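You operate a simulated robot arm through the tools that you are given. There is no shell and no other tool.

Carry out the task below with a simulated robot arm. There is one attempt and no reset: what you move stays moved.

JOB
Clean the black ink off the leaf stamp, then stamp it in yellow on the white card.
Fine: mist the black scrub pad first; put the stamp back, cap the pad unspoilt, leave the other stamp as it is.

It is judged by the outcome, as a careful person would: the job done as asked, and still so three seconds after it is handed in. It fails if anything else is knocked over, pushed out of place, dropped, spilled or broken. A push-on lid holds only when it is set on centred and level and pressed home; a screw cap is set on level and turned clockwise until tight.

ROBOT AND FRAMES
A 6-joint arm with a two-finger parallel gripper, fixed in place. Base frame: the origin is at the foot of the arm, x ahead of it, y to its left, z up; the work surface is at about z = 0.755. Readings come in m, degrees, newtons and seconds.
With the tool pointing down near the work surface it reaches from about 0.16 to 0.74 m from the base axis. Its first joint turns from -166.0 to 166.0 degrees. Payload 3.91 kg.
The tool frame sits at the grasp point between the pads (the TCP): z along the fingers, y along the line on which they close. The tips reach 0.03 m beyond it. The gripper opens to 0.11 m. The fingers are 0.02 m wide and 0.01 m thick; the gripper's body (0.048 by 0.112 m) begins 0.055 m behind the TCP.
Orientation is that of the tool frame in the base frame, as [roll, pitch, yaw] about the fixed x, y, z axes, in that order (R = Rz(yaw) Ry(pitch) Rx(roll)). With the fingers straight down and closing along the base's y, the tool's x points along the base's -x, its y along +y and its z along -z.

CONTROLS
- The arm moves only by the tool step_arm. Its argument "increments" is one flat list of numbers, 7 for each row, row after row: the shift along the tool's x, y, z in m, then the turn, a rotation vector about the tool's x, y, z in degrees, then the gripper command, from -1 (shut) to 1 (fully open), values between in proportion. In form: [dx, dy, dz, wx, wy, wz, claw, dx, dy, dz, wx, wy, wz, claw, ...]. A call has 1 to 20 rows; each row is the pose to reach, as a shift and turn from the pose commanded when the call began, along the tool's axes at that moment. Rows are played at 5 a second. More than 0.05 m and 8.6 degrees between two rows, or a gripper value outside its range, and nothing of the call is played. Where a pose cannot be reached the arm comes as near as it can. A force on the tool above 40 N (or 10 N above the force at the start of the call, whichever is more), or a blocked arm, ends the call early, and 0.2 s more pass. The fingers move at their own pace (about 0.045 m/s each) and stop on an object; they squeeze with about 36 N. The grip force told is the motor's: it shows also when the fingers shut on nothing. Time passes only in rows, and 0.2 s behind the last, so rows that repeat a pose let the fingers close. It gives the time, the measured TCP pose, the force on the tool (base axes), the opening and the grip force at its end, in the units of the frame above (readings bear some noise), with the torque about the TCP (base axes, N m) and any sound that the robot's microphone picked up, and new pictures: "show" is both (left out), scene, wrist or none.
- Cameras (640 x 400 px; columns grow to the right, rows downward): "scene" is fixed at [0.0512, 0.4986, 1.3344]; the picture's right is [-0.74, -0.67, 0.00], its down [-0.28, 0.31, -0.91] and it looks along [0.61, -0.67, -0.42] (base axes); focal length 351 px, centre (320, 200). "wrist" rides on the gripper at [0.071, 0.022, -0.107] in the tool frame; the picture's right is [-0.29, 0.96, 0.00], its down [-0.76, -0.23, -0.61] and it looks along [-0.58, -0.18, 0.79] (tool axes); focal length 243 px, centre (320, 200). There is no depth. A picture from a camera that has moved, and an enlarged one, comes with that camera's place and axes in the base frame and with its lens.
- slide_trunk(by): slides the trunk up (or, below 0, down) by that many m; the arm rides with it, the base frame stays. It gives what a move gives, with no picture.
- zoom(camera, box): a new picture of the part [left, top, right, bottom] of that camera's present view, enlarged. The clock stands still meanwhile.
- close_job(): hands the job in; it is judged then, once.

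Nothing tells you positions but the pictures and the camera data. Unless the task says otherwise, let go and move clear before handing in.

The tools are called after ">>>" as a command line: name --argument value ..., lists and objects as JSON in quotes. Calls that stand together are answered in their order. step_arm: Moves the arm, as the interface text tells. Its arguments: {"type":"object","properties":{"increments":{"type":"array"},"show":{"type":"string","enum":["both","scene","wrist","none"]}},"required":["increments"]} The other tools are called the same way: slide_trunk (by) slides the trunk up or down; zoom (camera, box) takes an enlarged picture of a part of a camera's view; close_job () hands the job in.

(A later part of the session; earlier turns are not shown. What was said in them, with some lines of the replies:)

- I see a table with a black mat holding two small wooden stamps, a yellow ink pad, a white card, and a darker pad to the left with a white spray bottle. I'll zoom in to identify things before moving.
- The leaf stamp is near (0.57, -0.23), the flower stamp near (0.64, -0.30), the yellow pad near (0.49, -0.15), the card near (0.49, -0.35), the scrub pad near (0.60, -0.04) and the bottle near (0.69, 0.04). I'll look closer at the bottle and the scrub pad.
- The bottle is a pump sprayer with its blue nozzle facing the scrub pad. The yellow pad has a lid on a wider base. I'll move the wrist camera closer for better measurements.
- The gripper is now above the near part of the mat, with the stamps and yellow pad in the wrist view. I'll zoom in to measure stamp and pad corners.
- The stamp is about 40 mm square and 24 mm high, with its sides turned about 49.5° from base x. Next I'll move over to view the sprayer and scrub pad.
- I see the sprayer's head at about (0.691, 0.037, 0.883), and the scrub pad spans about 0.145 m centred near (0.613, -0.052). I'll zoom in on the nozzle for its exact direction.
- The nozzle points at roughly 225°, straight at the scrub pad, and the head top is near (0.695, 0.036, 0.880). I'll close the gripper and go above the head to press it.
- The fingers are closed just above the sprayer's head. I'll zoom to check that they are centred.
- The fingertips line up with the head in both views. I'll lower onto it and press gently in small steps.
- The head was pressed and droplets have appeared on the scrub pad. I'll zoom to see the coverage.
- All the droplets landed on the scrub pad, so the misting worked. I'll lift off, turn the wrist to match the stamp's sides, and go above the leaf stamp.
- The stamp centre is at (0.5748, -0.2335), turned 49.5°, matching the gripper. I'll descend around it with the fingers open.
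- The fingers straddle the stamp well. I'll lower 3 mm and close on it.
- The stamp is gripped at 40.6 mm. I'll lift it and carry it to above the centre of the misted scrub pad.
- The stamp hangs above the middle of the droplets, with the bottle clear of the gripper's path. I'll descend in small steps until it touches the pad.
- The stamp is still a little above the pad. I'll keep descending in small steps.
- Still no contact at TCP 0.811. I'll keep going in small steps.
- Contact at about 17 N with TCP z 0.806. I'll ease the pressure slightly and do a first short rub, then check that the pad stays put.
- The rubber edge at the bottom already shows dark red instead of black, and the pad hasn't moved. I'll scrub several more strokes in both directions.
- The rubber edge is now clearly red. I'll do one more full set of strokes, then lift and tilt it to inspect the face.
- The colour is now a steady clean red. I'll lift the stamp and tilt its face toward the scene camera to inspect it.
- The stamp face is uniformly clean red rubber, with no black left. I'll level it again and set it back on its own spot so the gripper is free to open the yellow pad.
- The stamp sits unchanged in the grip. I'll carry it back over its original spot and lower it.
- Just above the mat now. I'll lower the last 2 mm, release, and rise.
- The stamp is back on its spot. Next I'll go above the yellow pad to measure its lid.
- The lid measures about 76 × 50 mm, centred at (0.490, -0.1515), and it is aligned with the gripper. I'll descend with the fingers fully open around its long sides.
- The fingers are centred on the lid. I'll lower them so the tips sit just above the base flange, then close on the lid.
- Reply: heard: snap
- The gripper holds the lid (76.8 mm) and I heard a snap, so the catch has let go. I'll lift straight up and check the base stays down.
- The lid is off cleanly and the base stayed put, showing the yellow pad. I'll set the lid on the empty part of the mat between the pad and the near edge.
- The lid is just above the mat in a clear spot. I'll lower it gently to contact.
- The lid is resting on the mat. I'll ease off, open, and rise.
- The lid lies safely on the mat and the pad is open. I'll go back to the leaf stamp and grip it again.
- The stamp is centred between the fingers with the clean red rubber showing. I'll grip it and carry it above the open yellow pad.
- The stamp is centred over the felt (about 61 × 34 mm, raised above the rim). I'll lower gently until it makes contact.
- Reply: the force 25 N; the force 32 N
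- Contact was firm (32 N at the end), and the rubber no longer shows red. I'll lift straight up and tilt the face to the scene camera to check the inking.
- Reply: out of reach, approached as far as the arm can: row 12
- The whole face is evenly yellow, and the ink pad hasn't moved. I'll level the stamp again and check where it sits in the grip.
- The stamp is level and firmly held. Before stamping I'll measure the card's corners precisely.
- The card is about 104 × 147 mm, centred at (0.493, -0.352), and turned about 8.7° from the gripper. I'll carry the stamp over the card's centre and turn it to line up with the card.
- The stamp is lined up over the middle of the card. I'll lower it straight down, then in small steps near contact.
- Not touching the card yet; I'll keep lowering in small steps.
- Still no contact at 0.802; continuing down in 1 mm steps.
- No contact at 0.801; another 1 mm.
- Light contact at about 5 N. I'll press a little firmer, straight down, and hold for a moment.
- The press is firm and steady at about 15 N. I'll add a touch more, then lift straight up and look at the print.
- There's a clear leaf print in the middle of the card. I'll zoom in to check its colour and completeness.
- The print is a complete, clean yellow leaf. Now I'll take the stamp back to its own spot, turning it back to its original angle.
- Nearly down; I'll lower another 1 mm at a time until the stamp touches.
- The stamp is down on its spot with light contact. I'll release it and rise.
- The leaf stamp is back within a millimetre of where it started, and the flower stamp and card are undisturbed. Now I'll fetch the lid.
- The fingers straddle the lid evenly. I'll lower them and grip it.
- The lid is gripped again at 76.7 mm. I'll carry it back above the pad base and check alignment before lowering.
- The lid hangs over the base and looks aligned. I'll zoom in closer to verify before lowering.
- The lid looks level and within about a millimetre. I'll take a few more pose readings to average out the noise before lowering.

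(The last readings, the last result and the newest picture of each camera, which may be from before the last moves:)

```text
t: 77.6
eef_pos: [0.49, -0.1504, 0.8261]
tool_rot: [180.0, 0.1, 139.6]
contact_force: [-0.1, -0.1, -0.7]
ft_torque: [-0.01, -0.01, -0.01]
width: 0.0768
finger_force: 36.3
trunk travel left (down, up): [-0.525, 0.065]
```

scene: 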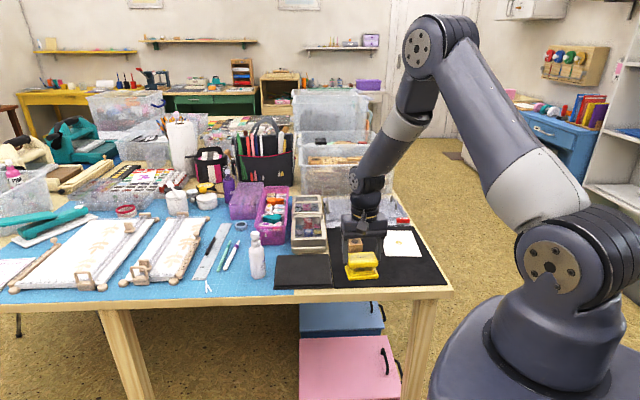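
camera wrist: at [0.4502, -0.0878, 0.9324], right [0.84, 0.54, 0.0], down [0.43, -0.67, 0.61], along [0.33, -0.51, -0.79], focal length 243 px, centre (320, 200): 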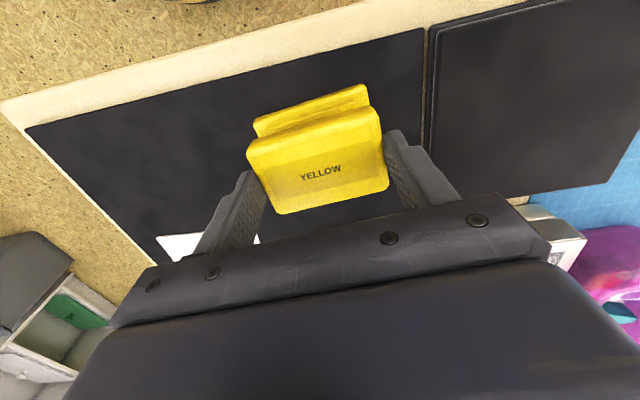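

The averaged position is within half a millimetre of where the lid came off. I'll lower it slowly.

>>> step_arm --increments '[0, -0.0005, 0.008, 0, 0, 0, -1, 0, -0.0005, 0.015, 0, 0, 0, -1, 0, -0.0005, 0.019, 0, 0, 0, -1]' --show "scene"

>>> zoom --camera "scene" --box '[340, 250, 390, 285]'

```text
t: 78.4
eef_pos: [0.4879, -0.1509, 0.8057]
tool_rot: [-179.9, 0.0, 139.5]
contact_force: [-0.2, 0.3, -1.0]
ft_torque: [-0.05, -0.01, 0.05]
width: 0.0769
finger_force: 35.7
trunk travel left (down, up): [-0.525, 0.065]
```

scene: 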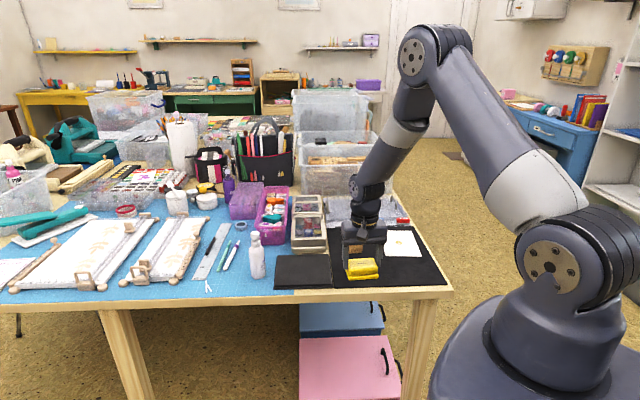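

```text
11.43 times, centred on (365, 268) of scene
camera zoom: at [0.0512, 0.4986, 1.3344], right [-0.74, -0.67, 0.0], down [-0.28, 0.31, -0.91], along [0.61, -0.67, -0.42], focal length 4015 px, centre (-194, -571)
```

zoom: 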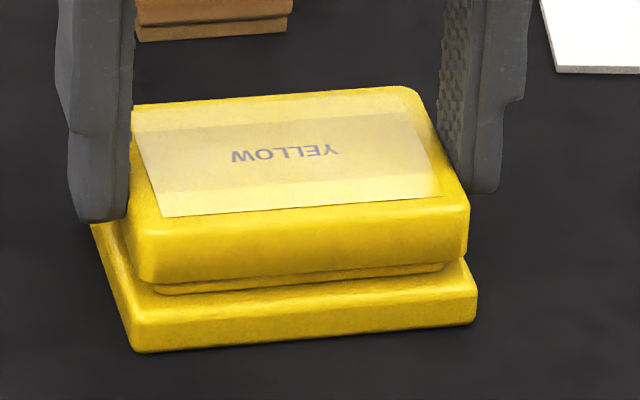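

The lid is coming down square over the rim. I'll continue in small steps.

>>> step_arm --increments '[0, 0, 0.0015, 0, 0, 0, -1, 0, 0, 0.003, 0, 0, 0, -1]' --show "none"

```text
t: 79.0
eef_pos: [0.4905, -0.1516, 0.8037]
tool_rot: [180.0, 0.0, 139.5]
contact_force: [-0.6, 0.0, 0.0]
ft_torque: [0.0, 0.03, -0.01]
width: 0.0769
finger_force: 36.3
trunk travel left (down, up): [-0.525, 0.065]
```

>>> step_arm --increments '[0, 0, 0.001, 0, 0, 0, -1]' --show "none"

>>> zoom --camera "scene" --box '[340, 250, 390, 285]'

```text
t: 79.4
eef_pos: [0.4909, -0.1528, 0.8022]
tool_rot: [180.0, 0.0, 139.5]
contact_force: [-0.1, -0.5, -0.9]
ft_torque: [-0.02, -0.03, 0.01]
width: 0.0768
finger_force: 35.6
trunk travel left (down, up): [-0.525, 0.065]
```

```text
11.43 times, centred on (365, 268) of scene
camera zoom: at [0.0512, 0.4986, 1.3344], right [-0.74, -0.67, 0.0], down [-0.28, 0.31, -0.91], along [0.61, -0.67, -0.42], focal length 4015 px, centre (-194, -571)
```

zoom: 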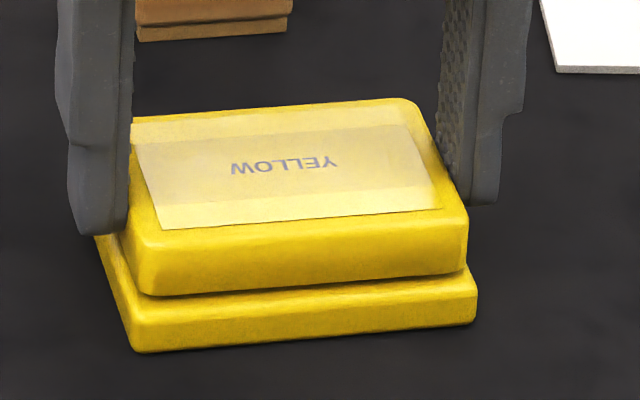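

Roughly 2 mm from seated. Continuing in 1 mm steps, watching force and sound.

>>> step_arm --increments '[0, 0, 0.001, 0, 0, 0, -1]' --show "none"

>>> step_arm --increments '[0, 0, 0.001, 0, 0, 0, -1]' --show "none"

```text
t: 79.8
eef_pos: [0.4896, -0.1526, 0.8011]
tool_rot: [179.9, 0.0, 139.5]
contact_force: [-0.5, 0.6, 1.8]
ft_torque: [0.03, 0.04, 0.03]
width: 0.077
finger_force: 35.9
trunk travel left (down, up): [-0.525, 0.065]
```

```text
t: 80.2
eef_pos: [0.4905, -0.152, 0.8005]
tool_rot: [179.9, 0.0, 139.5]
contact_force: [0.4, 0.7, 1.5]
ft_torque: [-0.08, 0.04, -0.03]
width: 0.0766
finger_force: 36.1
trunk travel left (down, up): [-0.525, 0.065]
```

>>> step_arm --increments '[0, 0, 0.001, 0, 0, 0, -1]' --show "none"

>>> zoom --camera "scene" --box '[340, 250, 390, 285]'

```text
t: 80.6
eef_pos: [0.4895, -0.1516, 0.8006]
tool_rot: [180.0, 0.0, 139.5]
contact_force: [-0.1, -0.4, 11.0]
ft_torque: [-0.07, 0.2, -0.02]
width: 0.0767
finger_force: 36.1
trunk travel left (down, up): [-0.525, 0.065]
```

```text
11.43 times, centred on (365, 268) of scene
camera zoom: at [0.0512, 0.4986, 1.3344], right [-0.74, -0.67, 0.0], down [-0.28, 0.31, -0.91], along [0.61, -0.67, -0.42], focal length 4015 px, centre (-194, -571)
```

zoom: 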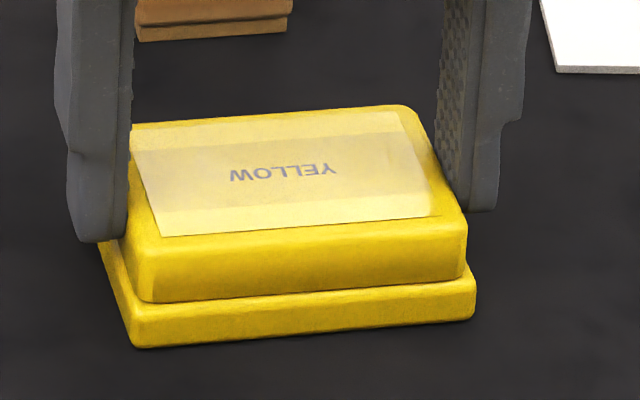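

The lid is resting on the flange at 11 N but hasn't snapped yet. I'll press harder in small increments.

>>> step_arm --increments '[0, 0, 0.001, 0, 0, 0, -1]' --show "none"

```text
t: 81.0
eef_pos: [0.4902, -0.1518, 0.8002]
tool_rot: [179.9, 0.1, 139.5]
contact_force: [-1.9, -1.1, 23.9]
ft_torque: [-0.12, 0.28, 0.01]
width: 0.0769
finger_force: 36.0
trunk travel left (down, up): [-0.525, 0.065]
```

>>> step_arm --increments '[0, 0, 0.0008, 0, 0, 0, -1]' --show "none"

>>> zoom --camera "scene" --box '[340, 250, 390, 285]'

```text
t: 81.4
eef_pos: [0.4905, -0.151, 0.8011]
tool_rot: [179.9, 0.3, 139.5]
contact_force: [-1.4, -0.2, 36.6]
ft_torque: [-0.03, 0.3, 0.01]
width: 0.0768
finger_force: 36.2
trunk travel left (down, up): [-0.525, 0.065]
```

```text
11.43 times, centred on (365, 268) of scene
camera zoom: at [0.0512, 0.4986, 1.3344], right [-0.74, -0.67, 0.0], down [-0.28, 0.31, -0.91], along [0.61, -0.67, -0.42], focal length 4015 px, centre (-194, -571)
```

zoom: 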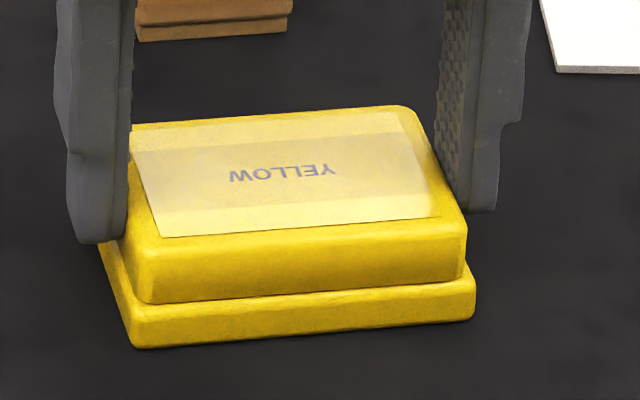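

The lid sits fully down at its original height, though no snap was heard. I'll ease off, release the lid, and press on its centre from above with closed fingers.

>>> step_arm --increments '[0, 0, -0.0026, 0, 0, 0, -1, 0, 0, -0.0026, 0, 0, 0, 1, 0, 0, -0.0026, 0, 0, 0, 1, 0, 0, -0.0026, 0, 0, 0, 1, 0, 0, -0.0026, 0, 0, 0, 1]' --show "none"

>>> zoom --camera "scene" --box '[340, 250, 390, 285]'

```text
t: 82.6
eef_pos: [0.4913, -0.1509, 0.8002]
tool_rot: [179.9, -0.1, 139.5]
contact_force: [-0.4, 0.2, 0.1]
ft_torque: [0.01, 0.0, -0.01]
width: 0.11
finger_force: 0.1
trunk travel left (down, up): [-0.525, 0.065]
heard: snap
```

```text
11.43 times, centred on (365, 268) of scene
camera zoom: at [0.0512, 0.4986, 1.3344], right [-0.74, -0.67, 0.0], down [-0.28, 0.31, -0.91], along [0.61, -0.67, -0.42], focal length 4015 px, centre (-194, -571)
```

zoom: 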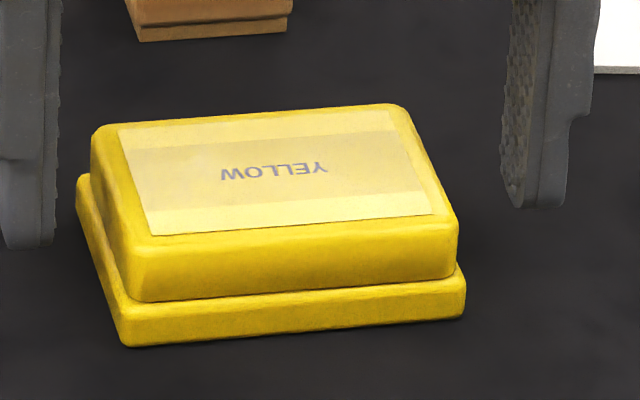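

I heard a snap as the lid was released, and it sits flush on the base. To be sure it's home, I'll rise, close the fingers, and press its centre once from above.

>>> step_arm --increments '[0, 0, -0.03, 0, 0, 0, 1, 0, 0.003, -0.06, 0, 0, 0, 1, 0, 0.003, -0.06, 0, 0, 0, -1, 0, 0.003, -0.06, 0, 0, 0, -1, 0, 0.003, -0.06, 0, 0, 0, -1, 0, 0.003, -0.06, 0, 0, 0, -1, 0, 0.003, -0.06, 0, 0, 0, -1, 0, 0.003, -0.06, 0, 0, 0, -1, 0, 0.003, -0.06, 0, 0, 0, -1, 0, 0.003, -0.04, 0, 0, 0, -1, 0, 0.003, -0.02, 0, 0, 0, -1]' --show "both"

>>> zoom --camera "scene" --box '[335, 230, 395, 290]'

>>> zoom --camera "wrist" --box '[210, 60, 430, 200]'

```text
t: 85.0
eef_pos: [0.4918, -0.1493, 0.8197]
tool_rot: [180.0, 0.1, 139.6]
contact_force: [1.1, 0.2, -0.7]
ft_torque: [0.01, -0.01, 0.03]
width: 0.0001
finger_force: 35.9
trunk travel left (down, up): [-0.525, 0.065]
camera wrist: at [0.4507, -0.086, 0.9267], right [0.84, 0.54, 0.0], down [0.43, -0.67, 0.61], along [0.33, -0.51, -0.79], focal length 243 px, centre (320, 200)
```

scene: 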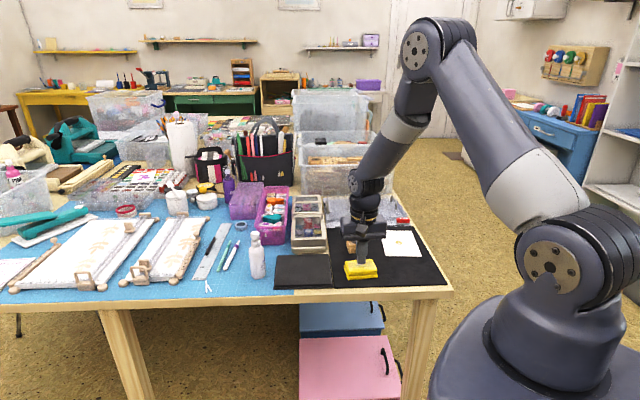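
wrist: 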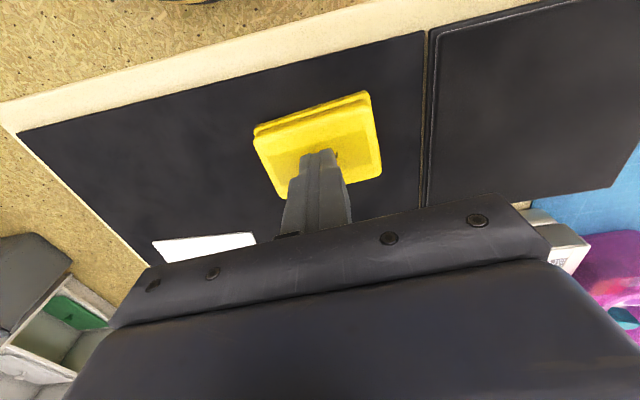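

```text
6.67 times, centred on (365, 260) of scene
camera zoom: at [0.0512, 0.4986, 1.3344], right [-0.74, -0.67, 0.0], down [-0.28, 0.31, -0.91], along [0.61, -0.67, -0.42], focal length 2342 px, centre (20, -200)
```

zoom: 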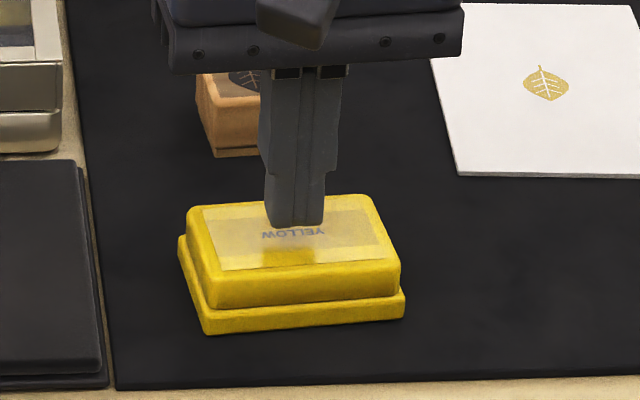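

```text
2.86 times, centred on (320, 130) of wrist
camera zoom: at [0.4507, -0.086, 0.9267], right [0.84, 0.54, 0.0], down [0.43, -0.67, 0.61], along [0.33, -0.51, -0.79], focal length 693 px, centre (320, 400)
```

zoom: 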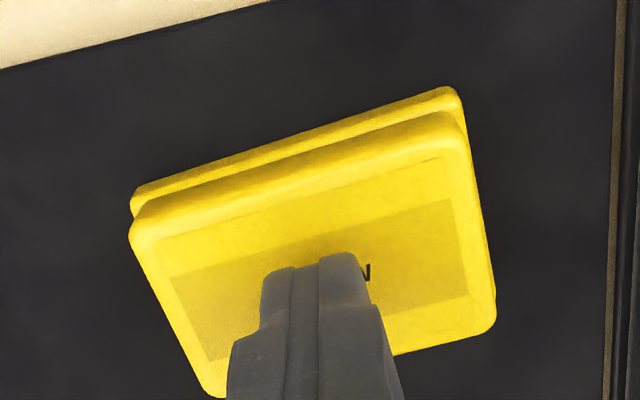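

The fingertips are over the lid's centre. I'll come down and press gently.

>>> step_arm --increments '[0, 0, 0.004, 0, 0, 0, -1, 0, 0, 0.008, 0, 0, 0, -1]' --show "none"

```text
t: 85.6
eef_pos: [0.491, -0.1493, 0.8134]
tool_rot: [-180.0, -0.1, 139.6]
contact_force: [-0.2, 0.0, 0.1]
ft_torque: [-0.05, 0.01, -0.01]
width: 0.0
finger_force: 37.2
trunk travel left (down, up): [-0.525, 0.065]
```

>>> step_arm --increments '[0, 0, 0.001, 0, 0, 0, -1, 0, 0, 0.002, 0, 0, 0, -1]' --show "none"

```text
t: 86.2
eef_pos: [0.4921, -0.1491, 0.8112]
tool_rot: [-179.9, 0.2, 139.5]
contact_force: [-2.0, 0.8, 12.2]
ft_torque: [0.05, 0.05, 0.02]
width: 0.0
finger_force: 35.6
trunk travel left (down, up): [-0.525, 0.065]
```

In contact at 12 N. I'll press up to roughly 25–30 N, then lift.

>>> step_arm --increments '[0, 0, 0.001, 0, 0, 0, -1, 0, 0, 0.001, 0, 0, 0, -1]' --show "none"

```text
t: 86.8
eef_pos: [0.4919, -0.1488, 0.8109]
tool_rot: [179.8, 0.2, 139.4]
contact_force: [-1.7, 1.6, 28.6]
ft_torque: [0.03, 0.04, 0.03]
width: 0.0002
finger_force: 35.9
trunk travel left (down, up): [-0.525, 0.065]
```

The lid is rigid under 29 N with no more travel, so it's home. I'll lift clear and take a final look around.

>>> step_arm --increments '[0, 0, -0.004, 0, 0, 0, -1, 0, 0, -0.03, 0, 0, 0, -1, 0, 0, -0.07, 0, 0, 0, -1, 0, 0, -0.11, 0, 0, 0, -1, 0.03, 0, -0.14, 0, 0, 0, -1, 0.06, 0, -0.17, 0, 0, 0, -1]' --show "both"

>>> zoom --camera "scene" --box '[335, 215, 450, 290]'

>>> zoom --camera "scene" --box '[340, 250, 390, 285]'

>>> zoom --camera "scene" --box '[230, 190, 460, 310]'

```text
t: 88.2
eef_pos: [0.4454, -0.1095, 0.9802]
tool_rot: [180.0, 0.0, 139.5]
contact_force: [0.1, 0.1, -0.7]
ft_torque: [0.0, 0.02, 0.02]
width: 0.0
finger_force: 36.5
trunk travel left (down, up): [-0.525, 0.065]
camera wrist: at [0.404, -0.0471, 1.0863], right [0.84, 0.54, 0.0], down [0.43, -0.67, 0.61], along [0.33, -0.51, -0.79], focal length 243 px, centre (320, 200)
```

scene: 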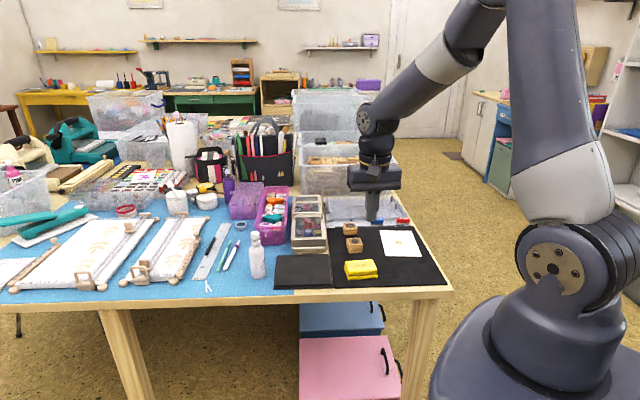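
wrist: 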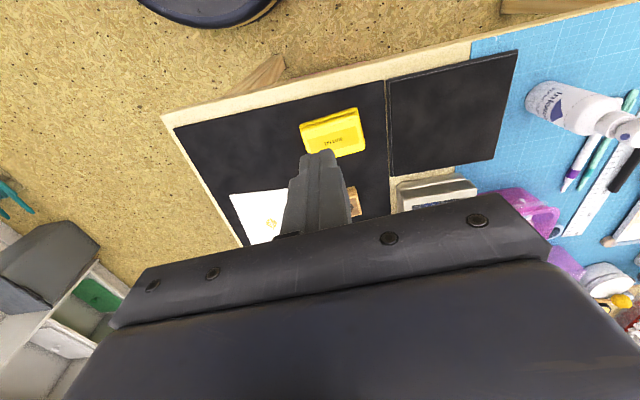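

```text
5.33 times, centred on (392, 252) of scene
camera zoom: at [0.0512, 0.4986, 1.3344], right [-0.74, -0.67, 0.0], down [-0.28, 0.31, -0.91], along [0.61, -0.67, -0.42], focal length 1874 px, centre (-67, -80)
```

zoom: 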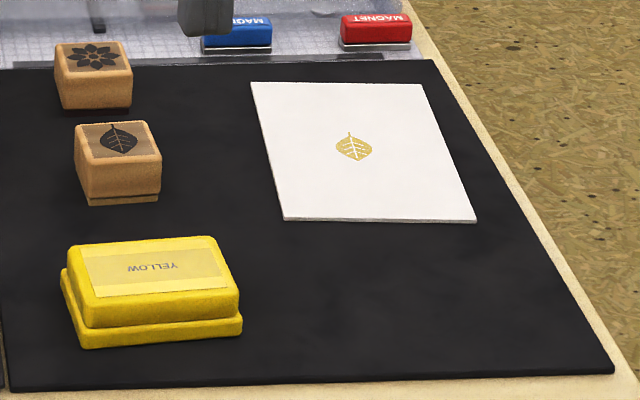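

```text
11.43 times, centred on (365, 268) of scene
camera zoom: at [0.0512, 0.4986, 1.3344], right [-0.74, -0.67, 0.0], down [-0.28, 0.31, -0.91], along [0.61, -0.67, -0.42], focal length 4015 px, centre (-194, -571)
```

zoom: 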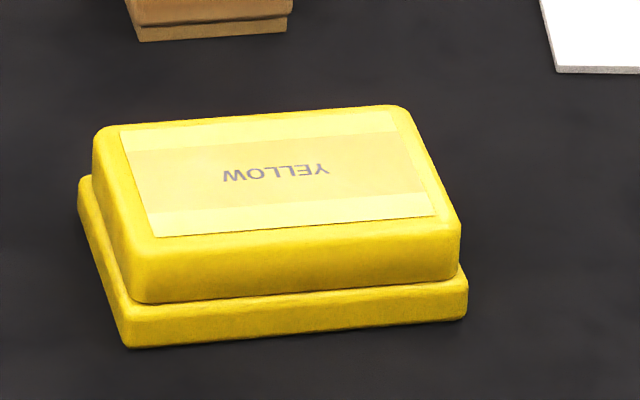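

```text
2.78 times, centred on (345, 250) of scene
camera zoom: at [0.0512, 0.4986, 1.3344], right [-0.74, -0.67, 0.0], down [-0.28, 0.31, -0.91], along [0.61, -0.67, -0.42], focal length 978 px, centre (250, 61)
```

zoom: 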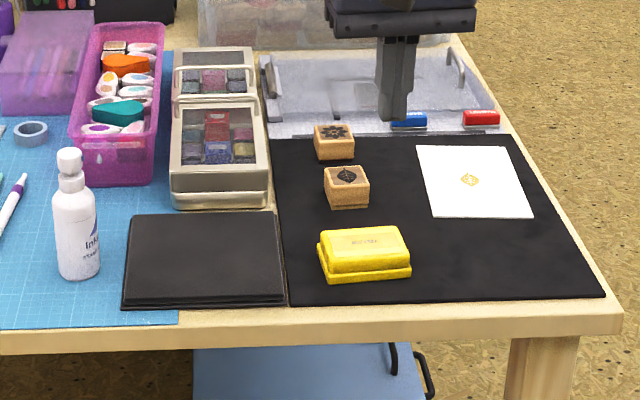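

The lid is snapped on level, the yellow leaf print is centred on the card, and the leaf stamp is back in its place. The flower stamp, sprayer and scrub pad are undisturbed, and the arm is clear, so I'm handing the job in.

>>> close_job

```text
The job is handed in.
```

The job is done and handed in: there is a complete yellow leaf print in the middle of the white card.

- **Scrub pad:** I misted it with one press of the sprayer, and all the droplets landed on the pad.
- **Leaf stamp:** I scrubbed it until the whole rubber face was clean red. After printing I put it back on its own spot, within about a millimetre. It still has some yellow ink on it.
- **Yellow pad:** The felt stayed clean yellow. The lid is back on level; I heard it snap, and it did not move when I pressed down on it with about 29 N. The pad ended up about 3 mm from where it started, because it shifted when I let go of the lid.
- **Everything else:** The flower stamp, sprayer, scrub pad and card look unmoved, nothing was knocked over, and the arm is clear of the table.
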